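You operate a simulated robot arm through the tools that you are given. There is no shell and no other tool. Be economical: measure what you need, move in short steps, check, and stop when the job is done.

Carry out the task below with a simulated robot arm. There is one attempt and no reset: what you move stays moved.

JOB
Fill the yellow-footed vial at spout 2 to its line and stand the cream flower from the stand in it.
Fine: the wooden stem stand; cap on the white tile, vial back on its mat, white knob off, steel tray dry; leave the other vials. Set down upright: yellow-footed clear vial.

It is judged by the outcome, as a careful person would: the job done as asked, and still so three seconds after it is handed in. It fails if anything else is knocked over, pushed out of place, dropped, spilled or broken. Lids that push on must go on centred and level and be pressed home; caps that screw on are set level and turned clockwise until they are tight.

ROBOT AND FRAMES
A 7-joint arm with a two-finger parallel gripper on a trunk, on a base that drives. Base frame: it is fixed to the floor where the robot stands at the start and does not move with it; the origin is under the middle of the robot, x ahead of it, y to its left, z up. Lengths are in cm, angles in rad, forces in N, time in s.
With the tool pointing down near the work surface it reaches from about 30 to 72 cm from the robot's upright axis, wherever it stands. Its first joint turns from -2.897 to 2.897 rad. Places, roughly: grey button [50, -40, 130]; ring under spout 2 [50, -40, 90]; top of the small white tile [40, 0, 90]; vial yellow [50, -10, 100]; water tank stand [60, -40, 110]; white on-off knob [50, -60, 120]. Payload 1.57 kg.
The tool frame sits at the grasp point between the pads (the TCP): z along the fingers, y along the line on which they close. The tips reach 3 cm beyond it. Largest opening 8 cm; finger width 1.7, thickness 1.2; the body of the gripper, 4 by 8.2 cm, starts 8 cm behind the TCP.
Orientation is told as [roll, pitch, yaw] about the base's x, y, z axes, in that order, counted from this pose: with the fingers straight down and closing along the base's y, the tool's x points along the base's -x, its y along +y and its z along -z.

CONTROLS
- The arm moves only by the tool play_rows. Its argument "increments" is a list of rows, each a list of 7 numbers: the shift along the tool's x, y, z in units of 20 mm (1.0 is 20 mm), then the turn, a rotation vector about the tool's x, y, z in units of 5 degrees (1.0 is 5 degrees), then the gripper command, from -1 (shut) to 1 (fully open), values between in proportion. In form: [[dx, dy, dz, wx, wy, wz, hand], ...]. A call has 1 to 8 rows; each row shifts and turns the commanded pose from where the row before left it, along the tool's axes as they then stand. A call with a number of a shift or a turn outside -1 to 1 is refused whole. A row lasts 0.2 s, in which the tool goes at most 5 cm and 0.15 rad; a call with a longer step from one row to the next is refused whole, and so is a gripper value outside its range. A pose out of reach is approached as far as the arm can. The call stops where the force on the tool passes 40 N (or 10 N more than at its start, if that is more) or the arm is blocked; 0.2 s more then pass. Each finger travels about 7.2 cm/s and halts on what it meets, pressing with about 25 N; the grip force reading is that of the motor and also rises with nothing between the fingers. The clock runs only during rows and for 0.2 s after the last one: add rows that do not move to give the fingers time. It gives the time, the measured TCP pose, the force on the tool (base axes), the opening and the grip force at its end, in the units of the frame above (readings bear some noise), with the torque about the TCP (base axes, N m) and any sound that the robot's microphone picked up.
- Cameras (640 x 400 px; columns grow to the right, rows downward): "scene" is now at [1.06, 12.66, 163.06]; the picture's right is [-0.12, -0.99, 0.00], its down [-0.49, 0.06, -0.87] and it looks along [0.86, -0.10, -0.49] (base axes); focal length 214 px, centre (320, 200). "wrist" rides on the gripper at [7.2, -0.7, -12.2] in the tool frame; the picture's right is [0.09, 1.00, 0.00], its down [-0.84, 0.08, -0.54] and it looks along [-0.54, 0.05, 0.84] (tool axes); focal length 238 px, centre (320, 200). There is no depth. A picture from a camera that has moved, and an enlarged one, comes with that camera's place and axes in the base frame and with its lens.
- get_image(camera): a new picture of that camera. It takes no simulated time.
- slide_trunk(by): slides the trunk up (or, below 0, down) by that many cm; the arm and the scene camera ride with it, the base frame stays. It gives what a move gives, with no picture.
- steer(legs): drives the robot by 1 to 6 legs, each [ahead, left, turn to the left] in cm, cm and rad, along the robot's own axes; the way and the turn of a leg run together, so that a leg with both is an arc; at most 150 cm and 3.142 rad a leg. The arm and the cameras ride along, it lands a little off, and it stops where it bumps. It gives what a move gives.
- aim_head(pan, tilt): turns the head with the scene camera to pan (to the left, within 1.501 rad either way) and tilt (down, from -0.506 to 1.204), counted from straight ahead of the robot. It gives what a move gives.
- zoom(camera, box): a new picture of the part [left, top, right, bottom] of that camera's present view, enlarged. It takes no simulated time.
- hand_in(): hands the job in; it is judged then, once.

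Go step by step. Nothing tells you exact positions but the pictures and the camera data: compare them with the known pose of the tool, close in by small moves and look again before you grip or let go. The budget is 120 turns and 98 pictures, counting those below and the enlarged ones. Unless the task says otherwise, let go and move clear before handing in, and close with one line.

The tools are called after "Request:" as name(argument=value, ...) on one line, values as JSON. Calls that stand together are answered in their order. play_rows: Moves the arm, as the interface text tells. Its arguments: {"type":"object","properties":{"increments":{"type":"array"}},"required":["increments"]} The other tools are called the same way: slide_trunk (by) slides the trunk up or down; steer (legs) drives the base; aim_head (pan, tilt) turns the head that bears the scene camera; get_image (camera) takes a picture; zoom (camera, box) takes an enlarged picture of a part of a camera's view; hand_in () hands the job in.

At the start:

```text
clock: 0.0
ee_pos: [32.24, -8.55, 148.53]
ee_rot: [-0.002, 0.001, 0.001]
wrist_force: [-0.2, -0.4, 0.4]
moment: [-0.01, 0.01, 0.02]
width: 8.0
grip_force: 0.1
trunk travel left (down, up): [-42.5, 5.5]
robot x, y, heading: [-0.08, -0.17, -0.001]
head pan, tilt: [-0.12, 0.513]
```

scene: 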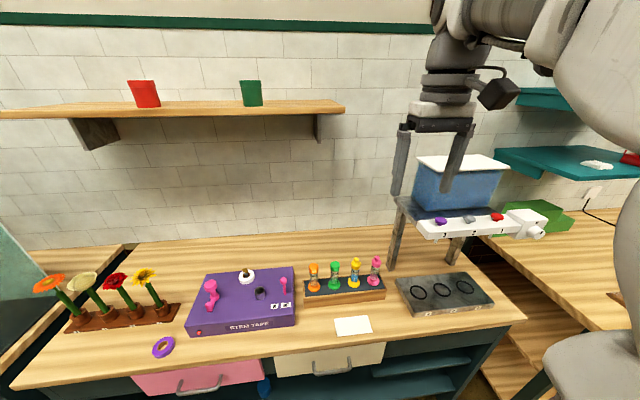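
wrist: 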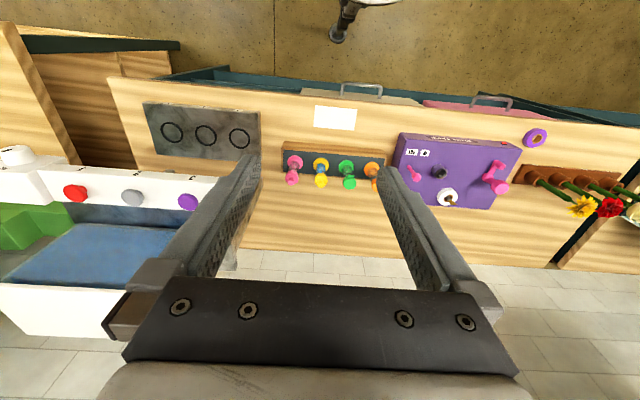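

I see a workbench with a flower stand on the left, a purple stem-tape machine, four capped vials on a mat/rack, the white tile, and a tank with buttons over a steel tray with rings. I'll enlarge the key areas first.

Request:
zoom(camera="scene", box=[280, 240, 400, 345])

Request:
zoom(camera="scene", box=[380, 150, 600, 320])

Request:
zoom(camera="scene", box=[20, 250, 320, 370])

```text
3.81 times, centred on (340, 292) of scene
camera zoom: at [1.06, 12.66, 163.06], right [-0.12, -0.99, 0.0], down [-0.49, 0.06, -0.87], along [0.86, -0.1, -0.49], focal length 817 px, centre (244, -152)
```

zoom: 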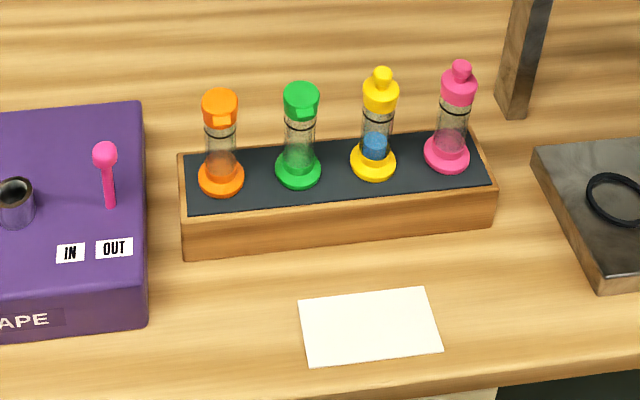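

```text
2.35 times, centred on (490, 235) of scene
camera zoom: at [1.06, 12.66, 163.06], right [-0.12, -0.99, 0.0], down [-0.49, 0.06, -0.87], along [0.86, -0.1, -0.49], focal length 505 px, centre (-80, 118)
```

zoom: 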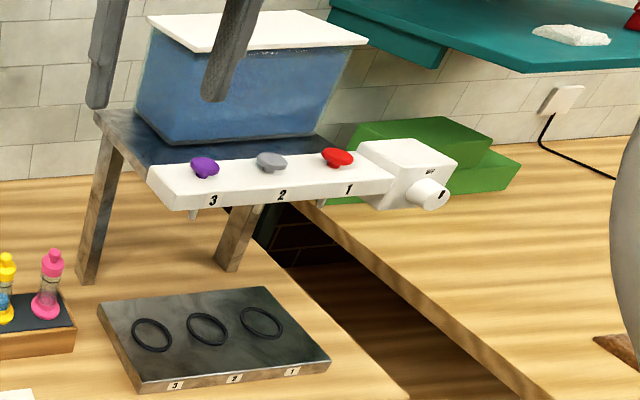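

```text
2.13 times, centred on (170, 310) of scene
camera zoom: at [1.06, 12.66, 163.06], right [-0.12, -0.99, 0.0], down [-0.49, 0.06, -0.87], along [0.86, -0.1, -0.49], focal length 458 px, centre (640, -35)
```

zoom: 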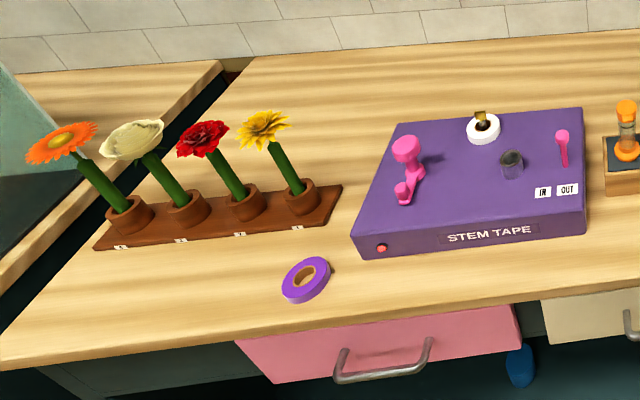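

The vials stand around x≈55, with yellow at y≈-7 and its cap top near z≈108. I'll bring the tool above and in front of the vial for a closer look from the wrist camera.

Request:
play_rows(increments=[[-0.9, 0.1, 1, 0, 0, 0, 1], [-0.9, 0.1, 1, 0, 0, 0, 1], [-0.9, 0.1, 1, 0, 0, 0, 1], [-0.9, 0.1, 1, 0, 0, 0, 1], [-0.9, 0.1, 1, 0, 0, 0, 1], [-0.9, 0.1, 1, 0, 0, 0, 1], [-0.9, 0.1, 1, 0, 0, 0, 1], [-0.9, 0.1, 1, 0, 0, 0, 1]])

Request:
get_image(camera="wrist")

Request:
zoom(camera="scene", box=[480, 190, 560, 250])

```text
clock: 1.8
ee_pos: [46.73, -6.86, 132.33]
ee_rot: [0.001, -0.001, 0.0]
wrist_force: [0.5, 0.1, 0.3]
moment: [-0.01, 0.02, 0.0]
width: 7.99
grip_force: 0.1
trunk travel left (down, up): [-42.5, 5.5]
robot x, y, heading: [0.21, -0.32, 0.001]
head pan, tilt: [-0.12, 0.513]
```

```text
92 pictures are left
camera wrist: at [39.58, -7.63, 144.65], right [-0.09, 1.0, 0.0], down [0.84, 0.08, 0.54], along [0.54, 0.05, -0.84], focal length 238 px, centre (320, 200)
```

wrist: 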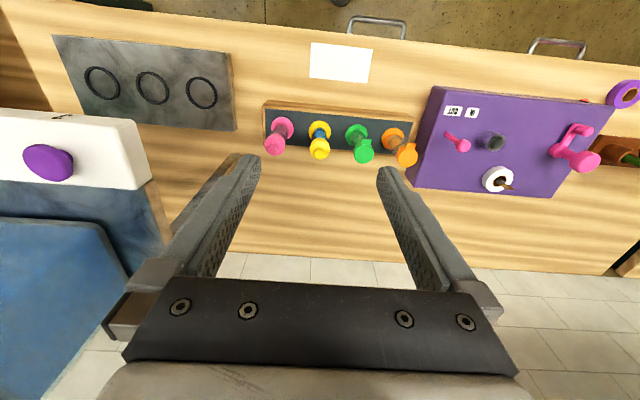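

```text
6.67 times, centred on (520, 220) of scene
camera zoom: at [1.09, 12.66, 163.06], right [-0.12, -0.99, 0.0], down [-0.49, 0.06, -0.87], along [0.86, -0.1, -0.49], focal length 1430 px, centre (-1013, 67)
```

zoom: 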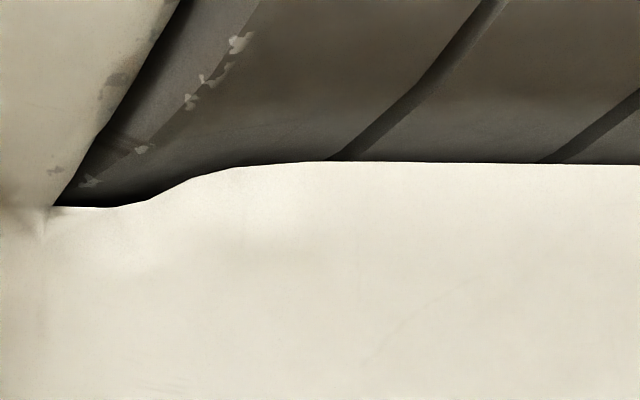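

The wrist view agrees with yellow at about (55, -6.4). I'll go lower for a close look at the cap.

Request:
play_rows(increments=[[0.3, 0, 1, 0, 0, 0, 1], [0.3, 0, 1, 0, 0, 0, 1], [0.3, 0, 1, 0, 0, 0, 1], [0.3, 0, 1, 0, 0, 0, 1], [0.3, 0, 1, 0, 0, 0, 1], [0.3, 0, 1, 0, 0, 0, 1], [0, 0, 0.5, 0, 0, 0, 1]])

Request:
get_image(camera="wrist")

Request:
get_image(camera="scene")

```text
clock: 3.4
ee_pos: [43.17, -6.91, 119.43]
ee_rot: [0.0, 0.002, -0.001]
wrist_force: [-0.3, 0.5, 0.6]
moment: [-0.01, 0.01, -0.01]
width: 8.0
grip_force: 0.1
trunk travel left (down, up): [-42.5, 5.5]
robot x, y, heading: [0.03, 0.39, 0.001]
head pan, tilt: [-0.12, 0.513]
```

```text
90 pictures are left
camera wrist: at [35.97, -7.73, 131.58], right [-0.09, 1.0, 0.0], down [0.84, 0.08, 0.54], along [0.54, 0.05, -0.84], focal length 238 px, centre (320, 200)
```

wrist: 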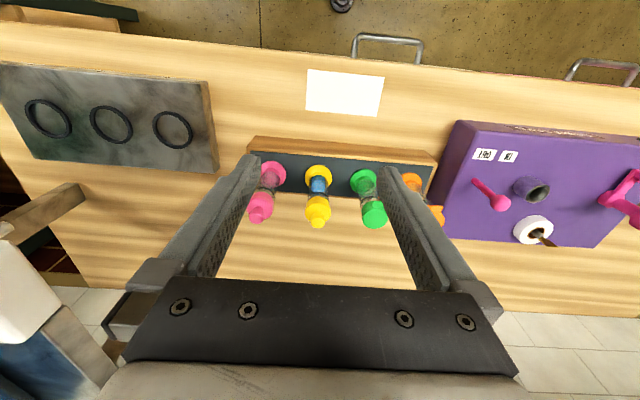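

```text
89 pictures are left
camera scene: at [1.07, 12.65, 163.06], right [-0.12, -0.99, 0.0], down [-0.49, 0.06, -0.87], along [0.86, -0.1, -0.49], focal length 214 px, centre (320, 200)
```

scene: 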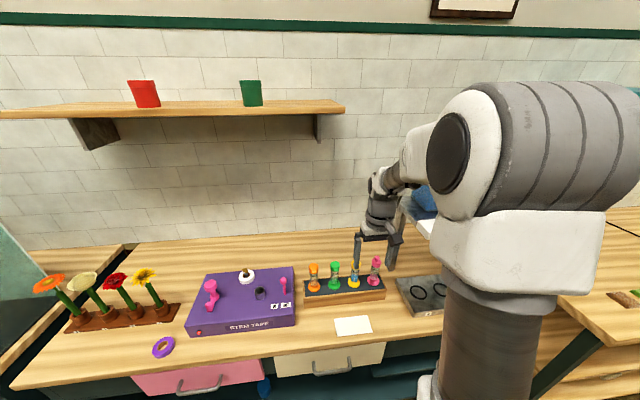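

Request:
zoom(camera="wrist", box=[240, 130, 450, 250])

Request:
zoom(camera="scene", box=[300, 240, 400, 310])

```text
3.05 times, centred on (345, 190) of wrist
camera zoom: at [35.97, -7.73, 131.58], right [-0.09, 1.0, 0.0], down [0.84, 0.08, 0.54], along [0.54, 0.05, -0.84], focal length 726 px, centre (244, 230)
```

zoom: 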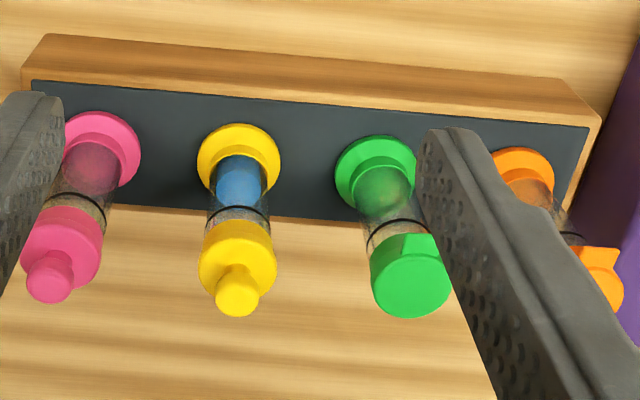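

```text
5.71 times, centred on (350, 275) of scene
camera zoom: at [1.07, 12.65, 163.06], right [-0.12, -0.99, 0.0], down [-0.49, 0.06, -0.87], along [0.86, -0.1, -0.49], focal length 1226 px, centre (149, -229)
```

zoom: 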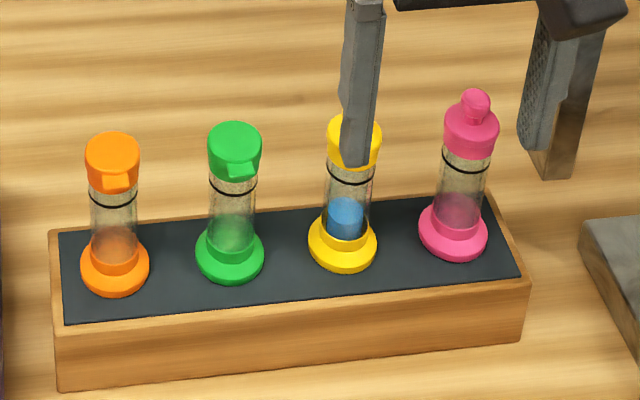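

The yellow vial already holds a little water; its line is just below the cap, and the cap is about 3.2 cm wide with a knob. I'll move over it with a partly open gripper.

Request:
play_rows(increments=[[-1, 0.05, 0, 0, 0, 0, 0.5], [-1, 0.05, 0, 0, 0, 0, 0.5], [-1, 0.05, 0, 0, 0, 0, 0.5], [-1, 0.05, 0, 0, 0, 0, 0.5], [-1, 0.05, 0.5, 0, 0, 0, 0.5], [-0.77, 0.05, 0.8, 0, 0, 0, 0.5], [0, 0, 0.8, 0, 0, 0, 0.5], [0, 0, 0.8, 0, 0, 0, 0.5]])

Request:
get_image(camera="wrist")

Request:
zoom(camera="scene", box=[300, 230, 400, 310])

```text
clock: 5.2
ee_pos: [54.61, -6.35, 113.9]
ee_rot: [0.0, 0.0, 0.0]
wrist_force: [0.3, 0.3, 0.2]
moment: [-0.01, -0.04, -0.01]
width: 6.01
grip_force: 0.0
trunk travel left (down, up): [-42.5, 5.5]
robot x, y, heading: [0.09, 0.11, 0.003]
head pan, tilt: [-0.12, 0.513]
```

```text
86 pictures are left
camera wrist: at [47.53, -7.11, 125.95], right [-0.09, 1.0, 0.0], down [0.84, 0.08, 0.54], along [0.54, 0.05, -0.84], focal length 238 px, centre (320, 200)
```

wrist: 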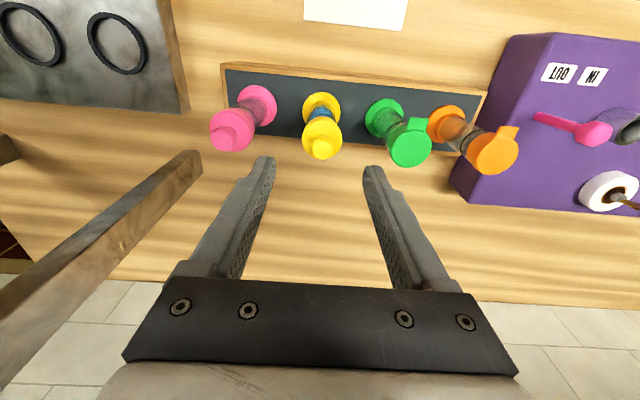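

```text
5.00 times, centred on (350, 270) of scene
camera zoom: at [1.07, 12.65, 163.06], right [-0.12, -0.99, 0.0], down [-0.49, 0.06, -0.87], along [0.86, -0.1, -0.49], focal length 1072 px, centre (170, -150)
```

zoom: 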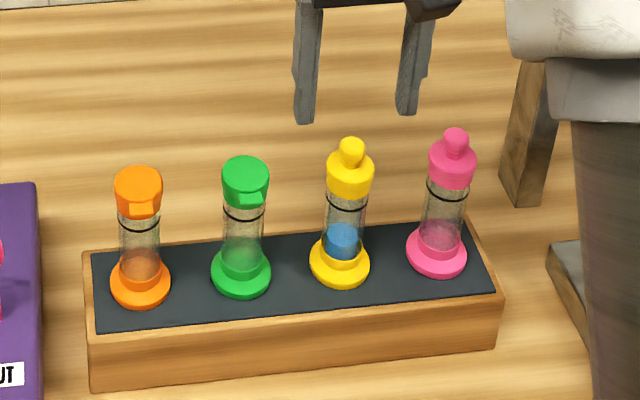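

Request:
play_rows(increments=[[0.1, 0, 0.9, 0, 0, 0, 0.5], [0, 0, 0.9, 0, 0, 0, 0.5], [0, 0, 0.9, 0, 0, 0, 0.5], [0, 0, 0.9, 0, 0, 0, 0.5], [0, 0, 0.9, 0, 0, 0, 0.5], [0, 0, 0, 0, 0, 0, 0.5]])

Request:
get_image(camera="wrist")

Request:
zoom(camera="scene", box=[310, 230, 400, 300])

```text
clock: 6.6
ee_pos: [54.53, -6.45, 104.65]
ee_rot: [0.001, -0.001, 0.002]
wrist_force: [-0.7, -0.9, -0.5]
moment: [-0.02, 0.02, 0.03]
width: 6.0
grip_force: 0.1
trunk travel left (down, up): [-42.5, 5.5]
robot x, y, heading: [-0.02, -0.44, 0.002]
head pan, tilt: [-0.12, 0.513]
```

```text
84 pictures are left
camera wrist: at [47.34, -7.16, 116.78], right [-0.09, 1.0, 0.0], down [0.84, 0.08, 0.54], along [0.54, 0.05, -0.84], focal length 238 px, centre (320, 200)
```

wrist: 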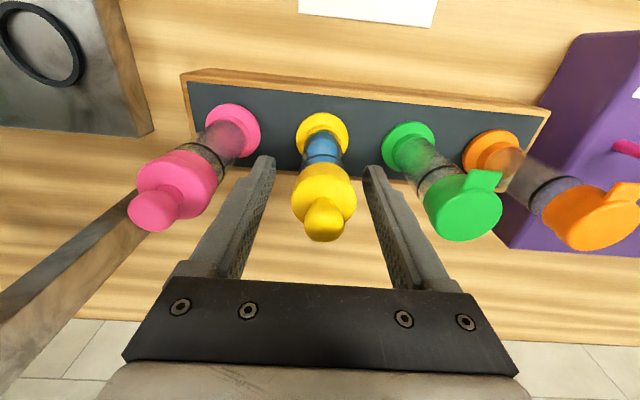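

```text
5.71 times, centred on (355, 265) of scene
camera zoom: at [1.07, 12.66, 163.06], right [-0.12, -0.99, 0.0], down [-0.49, 0.06, -0.87], along [0.86, -0.1, -0.49], focal length 1226 px, centre (120, -171)
```

zoom: 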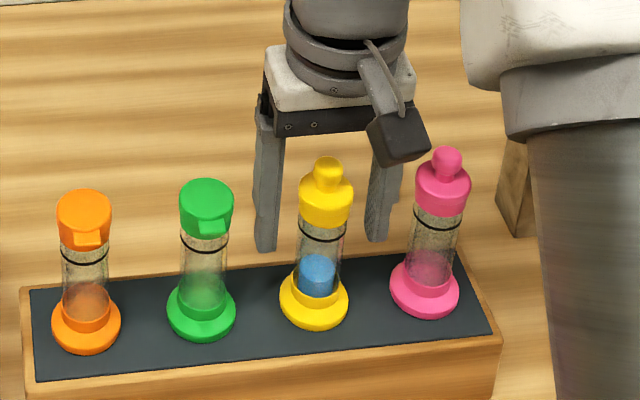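

The cap is slightly nearer and higher than first thought (x≈53.75, cap z≈105–107, knob top 109). I'll correct and then close on the cap.

Request:
play_rows(increments=[[0.38, 0, -0.75, 0, 0, 0, 0.5], [0, 0, 0, 0, 0, 0, 0.1], [0, 0, 0, 0, 0, 0, -0.3], [0, 0, 0, 0, 0, 0, -0.6], [0, 0, 0, 0, 0, 0, -1], [0, 0, 0, 0, 0, 0, -1]])

Request:
zoom(camera="wrist", box=[220, 90, 420, 290])

Request:
zoom(camera="scene", box=[310, 230, 400, 300])

```text
clock: 8.0
ee_pos: [53.66, -6.41, 106.24]
ee_rot: [-0.001, 0.001, 0.0]
wrist_force: [0.4, 2.8, 0.1]
moment: [0.1, 0.02, -0.03]
width: 3.04
grip_force: 25.1
trunk travel left (down, up): [-42.5, 5.5]
robot x, y, heading: [-0.03, 0.05, 0.0]
head pan, tilt: [-0.12, 0.513]
heard: snap
```

```text
2.00 times, centred on (320, 190) of wrist
camera zoom: at [46.55, -7.12, 118.33], right [-0.09, 1.0, 0.0], down [0.84, 0.08, 0.54], along [0.54, 0.05, -0.84], focal length 477 px, centre (320, 220)
```

zoom: 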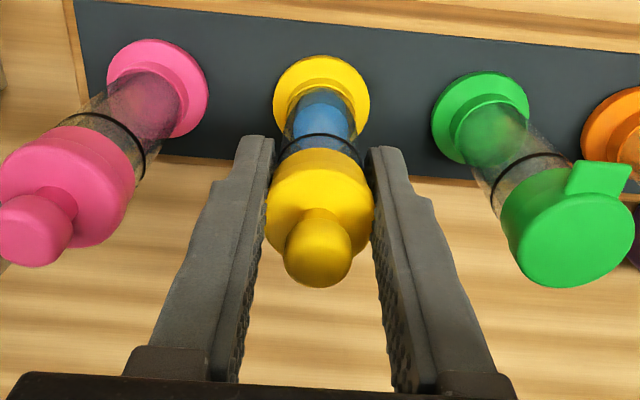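

```text
5.71 times, centred on (355, 265) of scene
camera zoom: at [1.05, 12.68, 163.05], right [-0.12, -0.99, 0.0], down [-0.49, 0.06, -0.87], along [0.86, -0.1, -0.49], focal length 1226 px, centre (120, -171)
```

zoom: 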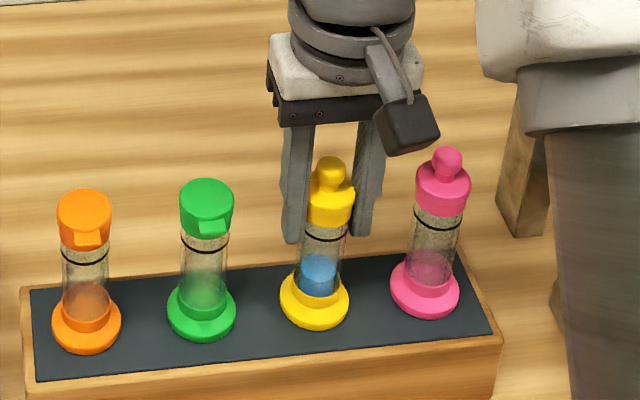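

The grip is on the cap (3.04 cm wide) and there was a snap, perhaps the cap coming loose. I'll lift a little and look.

Request:
play_rows(increments=[[0, 0, -0.15, 0, 0, 0, -1], [0, 0, -0.15, 0, 0, 0, -1], [0, 0, 0, 0, 0, 0, -1]])

Request:
zoom(camera="scene", box=[310, 230, 400, 300])

```text
clock: 8.8
ee_pos: [53.58, -6.41, 106.76]
ee_rot: [0.0, -0.001, 0.0]
wrist_force: [0.4, -0.8, 0.6]
moment: [-0.06, 0.03, 0.02]
width: 2.98
grip_force: 25.5
trunk travel left (down, up): [-42.5, 5.5]
robot x, y, heading: [-0.16, -0.13, -0.006]
head pan, tilt: [-0.12, 0.513]
```

```text
5.71 times, centred on (355, 265) of scene
camera zoom: at [1.07, 12.64, 163.06], right [-0.12, -0.99, 0.0], down [-0.49, 0.06, -0.87], along [0.86, -0.1, -0.49], focal length 1226 px, centre (120, -171)
```

zoom: 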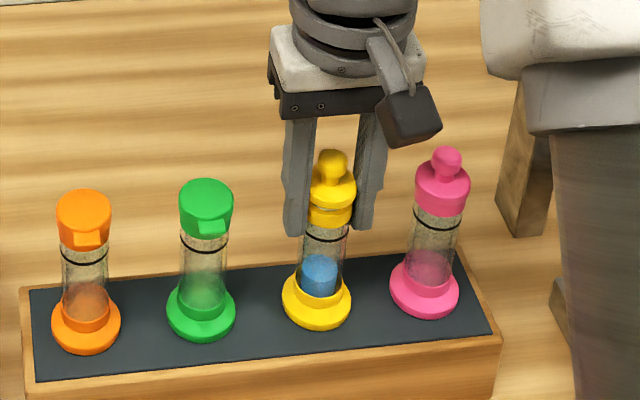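

The cap is rising off its yellow collar while the vial stays upright. I'll keep lifting slowly.

Request:
play_rows(increments=[[0, 0, -0.25, 0, 0, 0, -1], [0, 0, -0.25, 0, 0, 0, -1], [0, 0, -0.25, 0, 0, 0, -1], [0, 0, -0.25, 0, 0, 0, -1], [0, 0, 0, 0, 0, 0, -1]])

Request:
zoom(camera="scene", box=[310, 230, 400, 300])

```text
clock: 10.0
ee_pos: [53.69, -6.26, 108.83]
ee_rot: [-0.001, 0.0, 0.0]
wrist_force: [-0.6, -0.8, -0.6]
moment: [-0.01, -0.01, 0.0]
width: 3.01
grip_force: 25.3
trunk travel left (down, up): [-42.5, 5.5]
robot x, y, heading: [0.2, -0.11, 0.005]
head pan, tilt: [-0.12, 0.513]
```

```text
5.71 times, centred on (355, 265) of scene
camera zoom: at [1.07, 12.65, 163.06], right [-0.12, -0.99, 0.0], down [-0.49, 0.06, -0.87], along [0.86, -0.1, -0.49], focal length 1226 px, centre (120, -171)
```

zoom: 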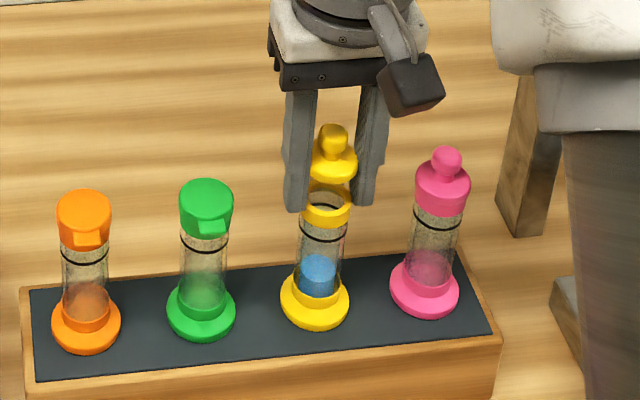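

The cap is off, but the tips reach 3 cm below its underside, so it can't be set gently on the tile with this grip. I'll rest it back on the collar, regrip by the knob, and then carry it.

Request:
play_rows(increments=[[0, 0, 0.25, 0, 0, 0, -1], [0, 0, 0.25, 0, 0, 0, -1], [0, 0, 0.25, 0, 0, 0, -1], [0, 0, 0.2, 0, 0, 0, -1], [0, 0, 0.1, 0, 0, 0, -1], [0, 0, 0, 0, 0, 0, -1]])

Request:
zoom(camera="scene", box=[325, 235, 385, 295])

```text
clock: 11.4
ee_pos: [53.6, -6.31, 106.61]
ee_rot: [0.0, 0.0, 0.0]
wrist_force: [-1.5, -1.5, 1.0]
moment: [-0.04, 0.02, -0.02]
width: 2.99
grip_force: 25.2
trunk travel left (down, up): [-42.5, 5.5]
robot x, y, heading: [-0.04, -0.34, -0.0]
head pan, tilt: [-0.12, 0.513]
```

```text
6.67 times, centred on (355, 265) of scene
camera zoom: at [1.05, 12.65, 163.06], right [-0.12, -0.99, 0.0], down [-0.49, 0.06, -0.87], along [0.86, -0.1, -0.49], focal length 1430 px, centre (87, -233)
```

zoom: 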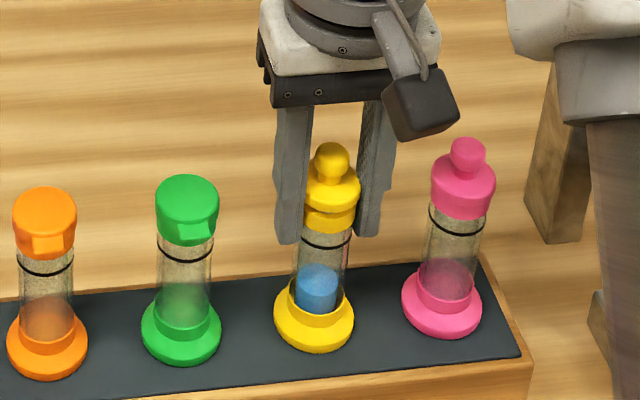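

Request:
play_rows(increments=[[0, 0, 0.06, 0, 0, 0, -1], [0, 0, 0.04, 0, 0, 0, -1], [0, 0, 0, 0, 0, 0, -0.2], [0, 0, 0, 0, 0, 0, 0.1], [0, 0, 0, 0, 0, 0, 0.3], [0, 0, 0, 0, 0, 0, 0.3]])

Request:
zoom(camera="scene", box=[325, 235, 385, 295])

Request:
zoom(camera="wrist", box=[220, 90, 420, 290])

```text
clock: 12.8
ee_pos: [53.68, -6.38, 106.48]
ee_rot: [0.0, -0.001, 0.002]
wrist_force: [-0.7, -0.5, 0.3]
moment: [-0.02, 0.0, -0.01]
width: 5.22
grip_force: 0.0
trunk travel left (down, up): [-42.5, 5.5]
robot x, y, heading: [-0.12, 0.37, -0.003]
head pan, tilt: [-0.12, 0.513]
```

```text
6.67 times, centred on (355, 265) of scene
camera zoom: at [1.06, 12.66, 163.06], right [-0.12, -0.99, 0.0], down [-0.49, 0.06, -0.87], along [0.86, -0.1, -0.49], focal length 1430 px, centre (87, -233)
```

zoom: 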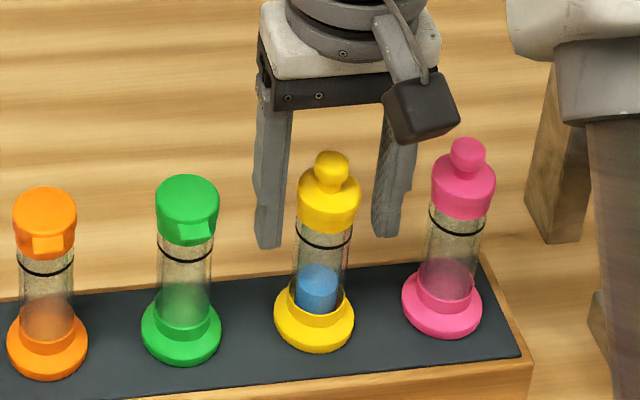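

```text
2.00 times, centred on (320, 190) of wrist
camera zoom: at [46.5, -7.08, 118.63], right [-0.09, 1.0, 0.0], down [0.84, 0.08, 0.54], along [0.54, 0.05, -0.84], focal length 477 px, centre (320, 220)
```

zoom: 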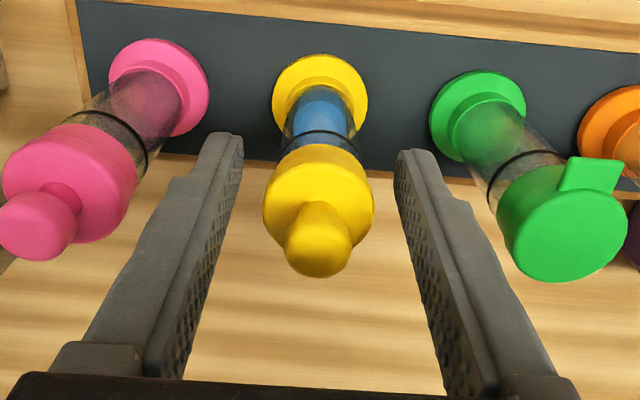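

Request:
play_rows(increments=[[0, -0.04, -0.9, 0, 0, 0, 0.3], [0, 0, -0.93, 0, 0, 0, 0.3], [0, 0, 0, 0, 0, 0, 0.0], [0, 0, 0, 0, 0, 0, -0.4], [0, 0, 0, 0, 0, 0, -0.7], [0, 0, 0, 0, 0, 0, -1], [0, 0, 0, 0, 0, 0, -1]])

Request:
zoom(camera="scene", box=[325, 235, 385, 295])

```text
clock: 14.4
ee_pos: [53.61, -6.36, 110.22]
ee_rot: [0.001, 0.0, -0.001]
wrist_force: [0.0, -0.1, -0.5]
moment: [-0.01, 0.0, 0.01]
width: 0.95
grip_force: 24.7
trunk travel left (down, up): [-42.5, 5.5]
robot x, y, heading: [-0.13, -0.31, -0.0]
head pan, tilt: [-0.12, 0.513]
```

```text
6.67 times, centred on (355, 265) of scene
camera zoom: at [1.06, 12.66, 163.06], right [-0.12, -0.99, 0.0], down [-0.49, 0.06, -0.87], along [0.86, -0.1, -0.49], focal length 1430 px, centre (87, -233)
```

zoom: 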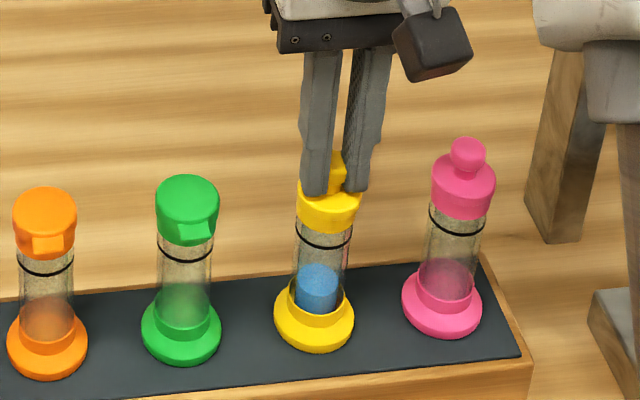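

Gripped on the knob's neck. Lifting slowly.

Request:
play_rows(increments=[[0, 0, -0.2, 0, 0, 0, -1], [0, 0, -0.3, 0, 0, 0, -1], [0, 0, -0.5, 0, 0, 0, -1], [0, 0, -0.8, 0, 0, 0, -1], [0, 0, -0.8, 0, 0, 0, -1], [0, 0, 0, 0, 0, 0, -1]])

Request:
zoom(camera="scene", box=[310, 220, 400, 350])

```text
clock: 15.8
ee_pos: [53.54, -6.45, 115.35]
ee_rot: [-0.001, 0.001, -0.002]
wrist_force: [0.6, 0.0, 0.1]
moment: [-0.01, -0.03, 0.01]
width: 0.91
grip_force: 25.1
trunk travel left (down, up): [-42.5, 5.5]
robot x, y, heading: [0.05, -0.13, 0.003]
head pan, tilt: [-0.12, 0.513]
```

```text
3.08 times, centred on (355, 285) of scene
camera zoom: at [1.06, 12.66, 163.06], right [-0.12, -0.99, 0.0], down [-0.49, 0.06, -0.87], along [0.86, -0.1, -0.49], focal length 660 px, centre (212, -62)
```

zoom: 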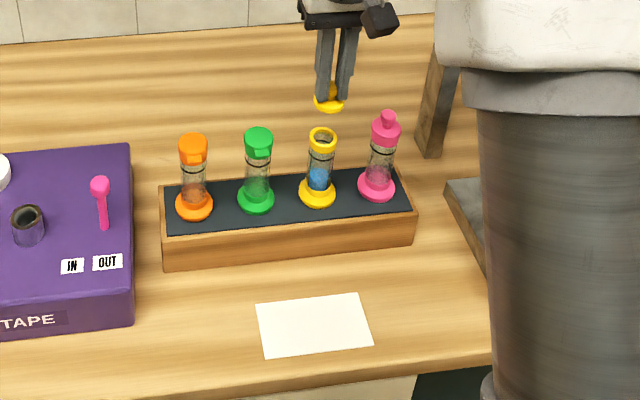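

The cap is off and the vial stands open. I'm carrying the cap over to the tile at about (41.8, -3.4).

Request:
play_rows(increments=[[0.85, 0.22, 0, 0, 0, 0, -1], [0.85, 0.22, 0, 0, 0, 0, -1], [0.85, 0.22, 0, 0, 0, 0, -1], [0.85, 0.22, 0, 0, 0, 0, -1], [0.85, 0.22, 0, 0, 0, 0, -1], [0.85, 0.22, 0.7, 0, 0, 0, -1], [0.8, 0.22, 1, 0, 0, 0, -1], [0, 0, 1, 0, 0, 0, -1]])

Request:
play_rows(increments=[[0, 0, 1, 0, 0, 0, -1], [0, 0, 1, 0, 0, 0, -1], [0, 0, 1, 0, 0, 0, -1], [0, 0, 1, 0, 0, 0, -1], [0, 0, 1, 0, 0, 0, -1], [0, 0, 0.5, 0, 0, 0, -1], [0, 0, 0, 0, 0, 0, -1]])

Request:
get_image(camera="wrist")

Request:
get_image(camera="scene")

```text
clock: 17.6
ee_pos: [41.8, -3.26, 110.09]
ee_rot: [0.0, 0.0, 0.001]
wrist_force: [0.3, -1.1, -0.1]
moment: [0.0, -0.01, -0.02]
width: 0.94
grip_force: 24.9
trunk travel left (down, up): [-42.5, 5.5]
robot x, y, heading: [-0.11, -0.31, 0.003]
head pan, tilt: [-0.12, 0.513]
```

```text
clock: 19.2
ee_pos: [41.84, -3.27, 99.06]
ee_rot: [0.001, 0.0, 0.0]
wrist_force: [0.4, -0.5, -0.4]
moment: [-0.01, 0.0, 0.01]
width: 0.95
grip_force: 25.0
trunk travel left (down, up): [-42.5, 5.5]
robot x, y, heading: [-0.01, -0.15, 0.002]
head pan, tilt: [-0.12, 0.513]
```

```text
73 pictures are left
camera wrist: at [34.67, -4.01, 111.08], right [-0.09, 1.0, 0.0], down [0.84, 0.08, 0.54], along [0.54, 0.05, -0.84], focal length 238 px, centre (320, 200)
```

wrist: 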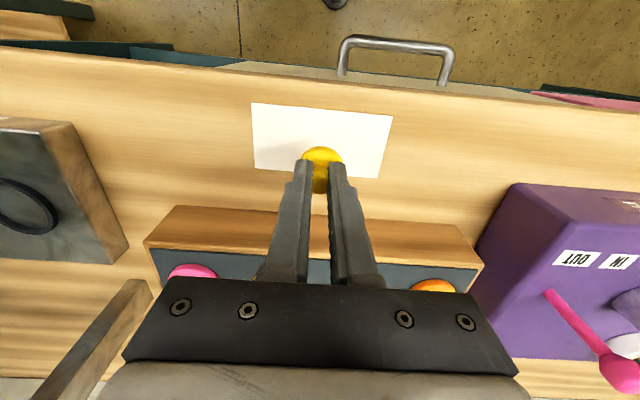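

```text
72 pictures are left
camera scene: at [1.06, 12.66, 163.06], right [-0.12, -0.99, 0.0], down [-0.49, 0.06, -0.87], along [0.86, -0.1, -0.49], focal length 214 px, centre (320, 200)
```

scene: 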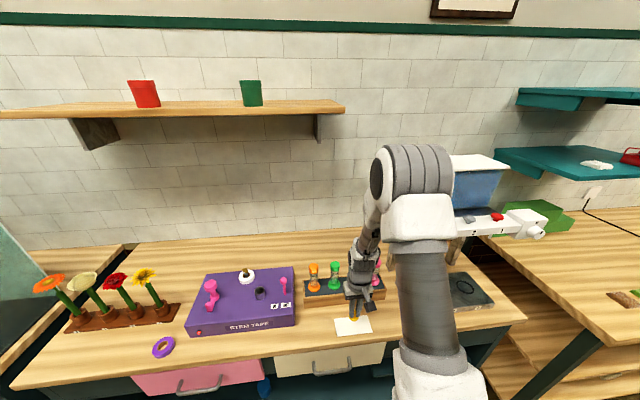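

Request:
play_rows(increments=[[0, 0, 0.5, 0, 0, 0, -1], [0, 0, 0.5, 0, 0, 0, -1], [0, 0, 0.3, 0, 0, 0, -1], [0, 0, 0.15, 0, 0, 0, -1], [0, 0, 0.1, 0, 0, 0, -1], [0, 0, 0, 0, 0, 0, -1]])

Request:
zoom(camera="scene", box=[325, 290, 385, 345])

```text
clock: 20.6
ee_pos: [41.74, -3.3, 95.97]
ee_rot: [0.0, -0.001, 0.0]
wrist_force: [-0.1, -0.1, -0.8]
moment: [0.02, -0.01, -0.02]
width: 0.93
grip_force: 24.6
trunk travel left (down, up): [-42.5, 5.5]
robot x, y, heading: [-0.35, -0.08, -0.0]
head pan, tilt: [-0.12, 0.513]
```

```text
7.27 times, centred on (355, 318) of scene
camera zoom: at [1.06, 12.66, 163.06], right [-0.12, -0.99, 0.0], down [-0.49, 0.06, -0.87], along [0.86, -0.1, -0.49], focal length 1560 px, centre (66, -654)
```

zoom: 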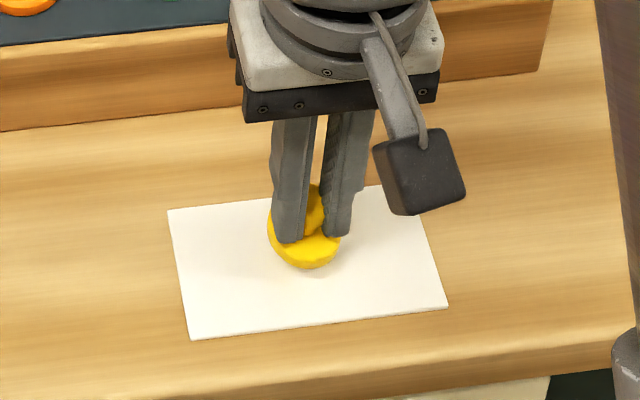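

Request:
play_rows(increments=[[0, 0, 0.15, 0, 0, 0, -1], [0, 0, 0.15, 0, 0, 0, -1], [0, 0, 0.15, 0, 0, 0, -1], [0, 0, 0, 0, 0, 0, -1]])

Request:
zoom(camera="scene", box=[325, 290, 385, 345])

```text
clock: 21.6
ee_pos: [41.84, -3.26, 94.91]
ee_rot: [0.0, 0.001, 0.0]
wrist_force: [-0.1, 0.2, -0.2]
moment: [-0.01, 0.03, 0.0]
width: 0.94
grip_force: 24.9
trunk travel left (down, up): [-42.5, 5.5]
robot x, y, heading: [-0.0, -0.11, -0.0]
head pan, tilt: [-0.12, 0.513]
```

```text
7.27 times, centred on (355, 318) of scene
camera zoom: at [1.06, 12.66, 163.06], right [-0.12, -0.99, 0.0], down [-0.49, 0.06, -0.87], along [0.86, -0.1, -0.49], focal length 1560 px, centre (66, -654)
```

zoom: 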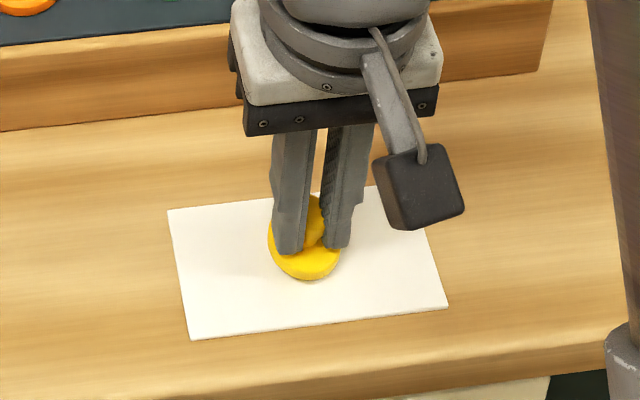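

Request:
play_rows(increments=[[0, 0, 0.12, 0, 0, 0, -1], [0, 0, 0.1, 0, 0, 0, -1], [0, 0, 0, 0, 0, 0, -1]])

Request:
play_rows(increments=[[0, 0, 0.08, 0, 0, 0, -1], [0, 0, 0.07, 0, 0, 0, -1], [0, 0, 0, 0, 0, 0, -1]])

Request:
zoom(camera="scene", box=[325, 290, 385, 345])

```text
clock: 22.4
ee_pos: [41.9, -3.39, 94.48]
ee_rot: [0.0, 0.0, -0.001]
wrist_force: [0.6, -0.2, 0.0]
moment: [0.0, 0.0, -0.02]
width: 0.96
grip_force: 25.2
trunk travel left (down, up): [-42.5, 5.5]
robot x, y, heading: [-0.21, -0.22, 0.003]
head pan, tilt: [-0.12, 0.513]
```

```text
clock: 23.2
ee_pos: [41.82, -3.25, 94.33]
ee_rot: [0.0, -0.001, 0.0]
wrist_force: [-1.0, 1.2, 8.9]
moment: [0.03, 0.0, 0.0]
width: 0.91
grip_force: 24.4
trunk travel left (down, up): [-42.5, 5.5]
robot x, y, heading: [-0.06, -0.02, 0.004]
head pan, tilt: [-0.12, 0.513]
```

```text
7.27 times, centred on (355, 318) of scene
camera zoom: at [1.0, 12.67, 163.07], right [-0.12, -0.99, 0.0], down [-0.49, 0.06, -0.87], along [0.86, -0.1, -0.49], focal length 1560 px, centre (66, -654)
```

zoom: 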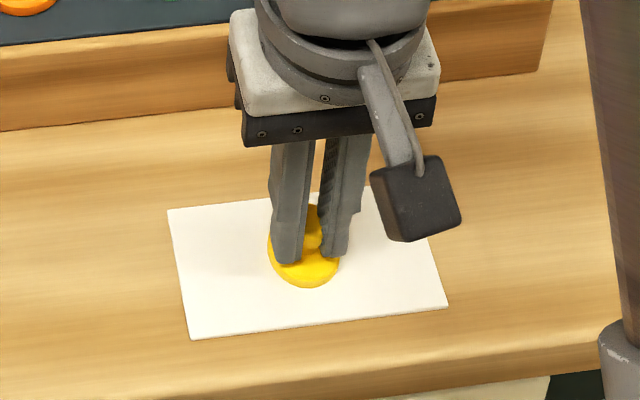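

Contact with the tile (9 N). I'll let go and rise.

Request:
play_rows(increments=[[0, 0, 0, 0, 0, 0, -0.4], [0, 0, 0, 0, 0, 0, 0.2], [0, 0, 0, 0, 0, 0, 0.2], [0, 0, -1, 0, 0, 0, 0.2], [0, 0, -1, 0, 0, 0, 0.2], [0, 0, -1, 0, 0, 0, 0.2], [0, 0, -1, 0, 0, 0, 0.2], [0, 0, -1, 0, 0, 0, 0.2]])

Request:
play_rows(increments=[[0, 0, -1, 0, 0, 0, 0.3], [0, 0, -1, 0, 0, 0, 0.3], [0, 0, -1, 0, 0, 0, 0.3], [0, 0, -1, 0, 0, 0, 0.3], [0, 0, -1, 0, 0, 0, 0.3], [0, 0, -1, 0, 0, 0, 0.3], [0, 0, -1, 0, 0, 0, 0.3]])

Request:
get_image(camera="scene")

Request:
zoom(camera="scene", box=[480, 180, 580, 250])

```text
clock: 25.0
ee_pos: [41.65, -3.46, 104.4]
ee_rot: [0.001, 0.001, -0.002]
wrist_force: [-0.1, -0.4, -0.3]
moment: [-0.01, -0.03, 0.01]
width: 4.8
grip_force: 0.1
trunk travel left (down, up): [-42.5, 5.5]
robot x, y, heading: [0.34, -0.25, -0.002]
head pan, tilt: [-0.12, 0.513]
```

```text
clock: 26.6
ee_pos: [41.87, -3.13, 118.21]
ee_rot: [-0.001, 0.001, -0.001]
wrist_force: [0.3, -0.2, -0.8]
moment: [0.04, 0.02, -0.01]
width: 5.18
grip_force: 0.1
trunk travel left (down, up): [-42.5, 5.5]
robot x, y, heading: [-0.1, -0.59, -0.001]
head pan, tilt: [-0.12, 0.513]
```

```text
68 pictures are left
camera scene: at [1.06, 12.66, 163.05], right [-0.12, -0.99, 0.0], down [-0.49, 0.06, -0.87], along [0.86, -0.1, -0.49], focal length 214 px, centre (320, 200)
```

scene: 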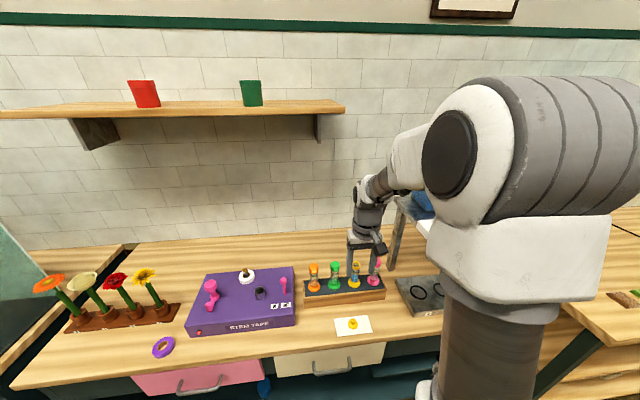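

```text
5.71 times, centred on (530, 215) of scene
camera zoom: at [1.06, 12.66, 163.05], right [-0.12, -0.99, 0.0], down [-0.49, 0.06, -0.87], along [0.86, -0.1, -0.49], focal length 1226 px, centre (-880, 114)
```

zoom: 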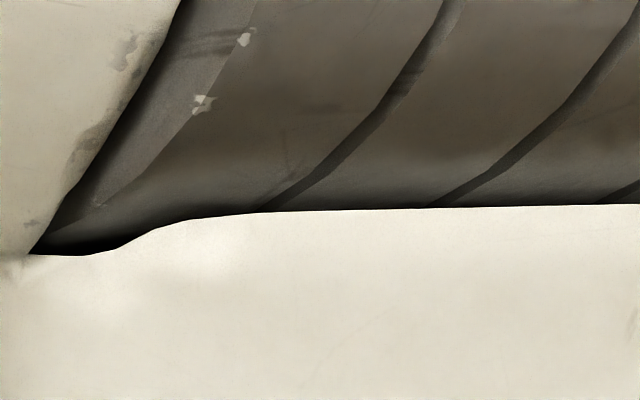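

The cap stands upright on the tile. Next I'll tilt the gripper 45° forward so that it can later hold the vial under the spout, and line up in front of the vial.

Request:
play_rows(increments=[[0, 0, 0, 0, -1, 0, 0.3], [0, 0, 0, 0, -1, 0, 0.3], [0, 0, 0, 0, -1, 0, 0.3], [0, 0, 0, 0, -1, 0, 0.3], [0, 0, 0, 0, -1, 0, 0.3], [0, 0, 0, 0, -1, 0, 0.3], [0, 0, 0, 0, -1, 0, 0.3], [0, 0, 0, 0, -1, 0, 0.3]])

Request:
play_rows(increments=[[0, -0.4, 0, 0, -1, 0, 0.3], [0, -0.4, 0.6, 0, 0, 0, 0.3], [0, -0.4, 0.8, 0, 0, 0, 0.3], [0, -0.4, 0.8, 0, 0, 0, 0.3], [0, 0, 0.8, 0, 0, 0, 0.3], [0, 0, 0, 0, 0, 0, 0.3]])

Request:
get_image(camera="wrist")

```text
clock: 28.4
ee_pos: [41.87, -3.04, 118.32]
ee_rot: [0.016, -0.647, 0.002]
wrist_force: [-0.1, 0.8, -0.3]
moment: [0.03, 0.0, -0.02]
width: 5.18
grip_force: 0.2
out of reach, approached as far as the arm can: row 8
trunk travel left (down, up): [-42.5, 5.5]
robot x, y, heading: [-0.15, -0.14, -0.003]
head pan, tilt: [-0.12, 0.513]
```

```text
clock: 29.8
ee_pos: [45.61, -5.25, 113.43]
ee_rot: [0.032, -0.673, 0.0]
wrist_force: [0.6, -0.7, 0.0]
moment: [0.02, 0.01, 0.0]
width: 5.19
grip_force: 0.2
out of reach, approached as far as the arm can: row 1
trunk travel left (down, up): [-42.5, 5.5]
robot x, y, heading: [-0.39, -0.02, 0.002]
head pan, tilt: [-0.12, 0.513]
```

```text
66 pictures are left
camera wrist: at [32.45, -6.35, 118.37], right [-0.09, 1.0, -0.03], down [0.31, 0.06, 0.95], along [0.94, 0.08, -0.32], focal length 238 px, centre (320, 200)
```

wrist: 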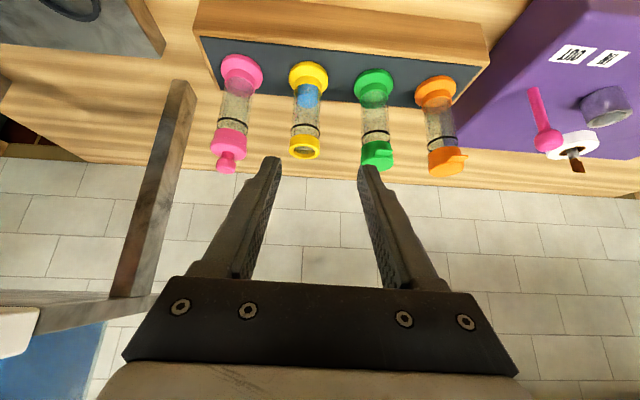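

The wrist limit gives about 39° of tilt here, which is enough. Next I'll go to a pre-grasp point in front of the vial.

Request:
play_rows(increments=[[0.14, -0.14, 0.8, 0, 0, 0, 0.3], [0.14, -0.14, 0.8, 0, 0, 0, 0.3], [0.14, -0.14, 0.8, 0, 0, 0, 0.3], [0.14, -0.14, 0.8, 0, 0, 0, 0.3], [0, 0, 0, 0, 0, 0, 0.3]])

Request:
get_image(camera="wrist")

```text
clock: 31.0
ee_pos: [48.71, -6.04, 107.65]
ee_rot: [0.032, -0.672, 0.0]
wrist_force: [0.4, -0.6, 0.5]
moment: [0.02, -0.03, 0.02]
width: 5.18
grip_force: 0.0
trunk travel left (down, up): [-42.5, 5.5]
robot x, y, heading: [0.31, 0.04, 0.002]
head pan, tilt: [-0.12, 0.513]
```

```text
65 pictures are left
camera wrist: at [35.55, -7.21, 112.62], right [-0.09, 1.0, -0.03], down [0.31, 0.06, 0.95], along [0.94, 0.08, -0.32], focal length 238 px, centre (320, 200)
```

wrist: 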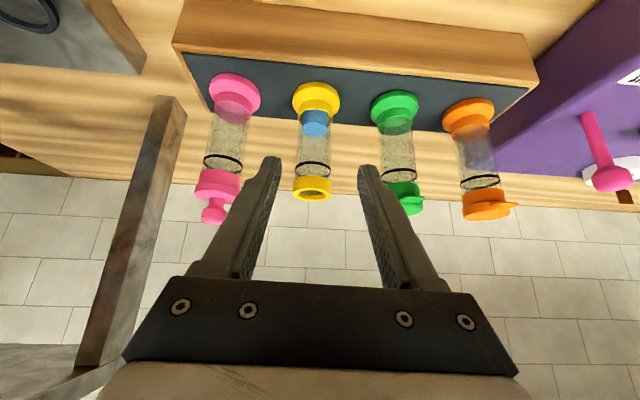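

Request:
play_rows(increments=[[0, -0.13, 0, 0.28, 0.3, -0.22, 0.3], [0, 0, 0.8, 0, 0, 0, 0.3], [0, 0, 0.8, 0, 0, 0, 0.3], [0, 0, 0.8, 0, 0, 0, 0.3], [0, 0, 0.8, 0, 0, 0, 0.3], [0, 0, 0.6, 0, 0, 0, 0.3], [0, 0, 0, 0, 0, 0, 0.3]])

Request:
get_image(camera="wrist")

Request:
zoom(camera="scene", box=[315, 235, 395, 300])

```text
clock: 32.6
ee_pos: [53.4, -6.33, 101.64]
ee_rot: [-0.008, -0.649, 0.024]
wrist_force: [-0.1, 0.3, 0.0]
moment: [0.01, 0.01, -0.03]
width: 5.2
grip_force: 0.0
trunk travel left (down, up): [-42.5, 5.5]
robot x, y, heading: [-0.13, -0.04, -0.002]
head pan, tilt: [-0.12, 0.513]
```

```text
64 pictures are left
camera wrist: at [40.26, -7.24, 107.06], right [-0.09, 0.99, -0.06], down [0.34, 0.09, 0.94], along [0.94, 0.07, -0.34], focal length 238 px, centre (320, 200)
```

wrist: 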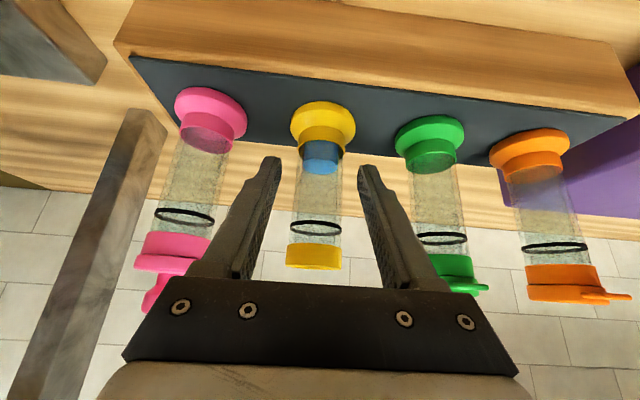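

```text
6.15 times, centred on (355, 268) of scene
camera zoom: at [1.07, 12.66, 163.06], right [-0.12, -0.99, 0.0], down [-0.49, 0.06, -0.87], along [0.86, -0.1, -0.49], focal length 1320 px, centre (105, -215)
```

zoom: 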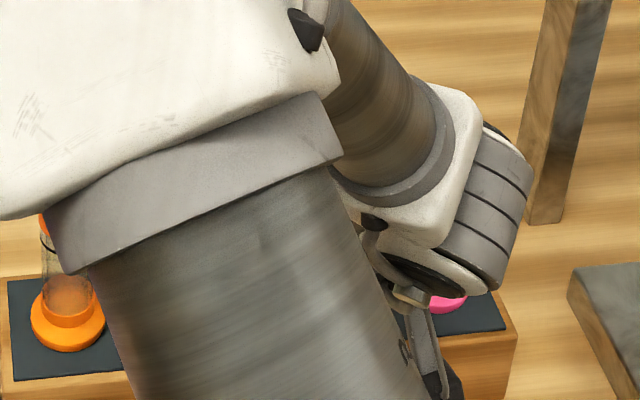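

The vial body is centred between the fingers. Closing.

Request:
play_rows(increments=[[0, 0, 0.1, 0, 0, 0, 0.1], [0, 0, 0, 0, 0, 0, -0.2], [0, 0, 0, 0, 0, 0, -0.4], [0, 0, 0, 0, 0, 0, -1], [0, 0, 0, 0, 0, 0, -1]])

Request:
get_image(camera="wrist")

```text
clock: 33.8
ee_pos: [53.43, -6.25, 101.5]
ee_rot: [-0.008, -0.65, 0.024]
wrist_force: [1.4, -2.7, 2.4]
moment: [-0.03, -0.08, -0.03]
width: 2.99
grip_force: 24.8
trunk travel left (down, up): [-42.5, 5.5]
robot x, y, heading: [-0.36, 0.25, -0.001]
head pan, tilt: [-0.12, 0.513]
```

```text
62 pictures are left
camera wrist: at [40.41, -7.25, 106.9], right [-0.09, 0.99, -0.06], down [0.34, 0.09, 0.94], along [0.94, 0.07, -0.34], focal length 238 px, centre (320, 200)
```

wrist: 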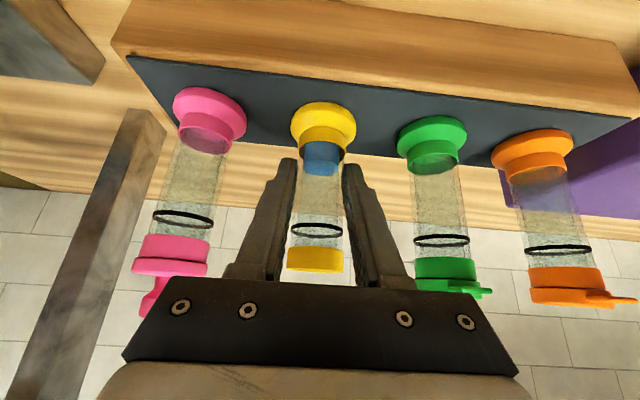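

Vial gripped; its mat spot corresponds to TCP (53.43, -6.25, 101.5) at this orientation. I'll lift it straight up and then back it out in front of the row.

Request:
play_rows(increments=[[-0.3, 0, -0.4, 0, 0, 0, -1], [-0.45, 0, -0.6, 0, 0, 0, -1], [-0.45, 0, -0.6, 0, 0, 0, -1], [0.55, 0, -0.42, 0, 0, 0, -1], [0.55, 0, -0.42, 0, 0, 0, -1], [0.55, 0, -0.42, 0, 0, 0, -1], [0.55, 0, -0.42, 0, 0, 0, -1], [0.55, 0, -0.42, 0, 0, 0, -1]])

Request:
get_image(camera="wrist")

Request:
get_image(camera="scene")

```text
clock: 35.6
ee_pos: [46.36, -6.48, 105.57]
ee_rot: [-0.009, -0.648, 0.024]
wrist_force: [0.6, 0.0, -3.9]
moment: [-0.03, 0.02, 0.02]
width: 2.98
grip_force: 25.2
trunk travel left (down, up): [-42.5, 5.5]
robot x, y, heading: [0.09, -0.27, 0.006]
head pan, tilt: [-0.12, 0.513]
```

```text
61 pictures are left
camera wrist: at [33.47, -7.31, 110.9], right [-0.09, 0.99, -0.06], down [0.34, 0.09, 0.94], along [0.94, 0.07, -0.34], focal length 238 px, centre (320, 200)
```

wrist: 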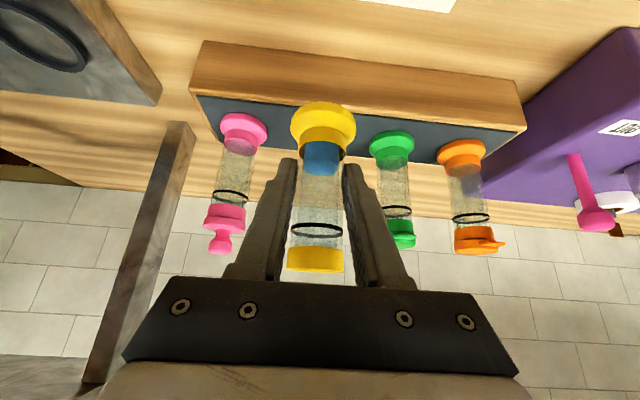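

```text
60 pictures are left
camera scene: at [1.08, 12.66, 163.06], right [-0.12, -0.99, 0.0], down [-0.49, 0.06, -0.87], along [0.86, -0.1, -0.49], focal length 214 px, centre (320, 200)
```

scene: 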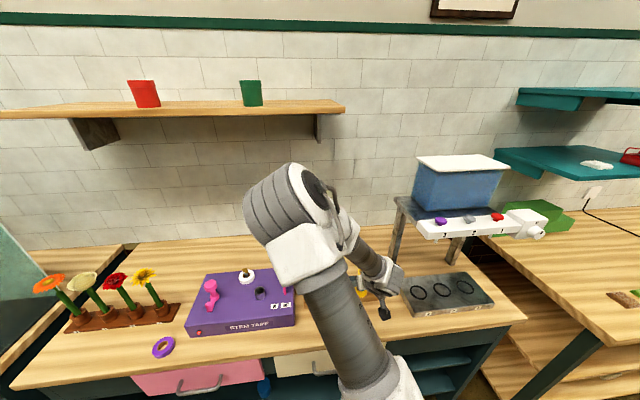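

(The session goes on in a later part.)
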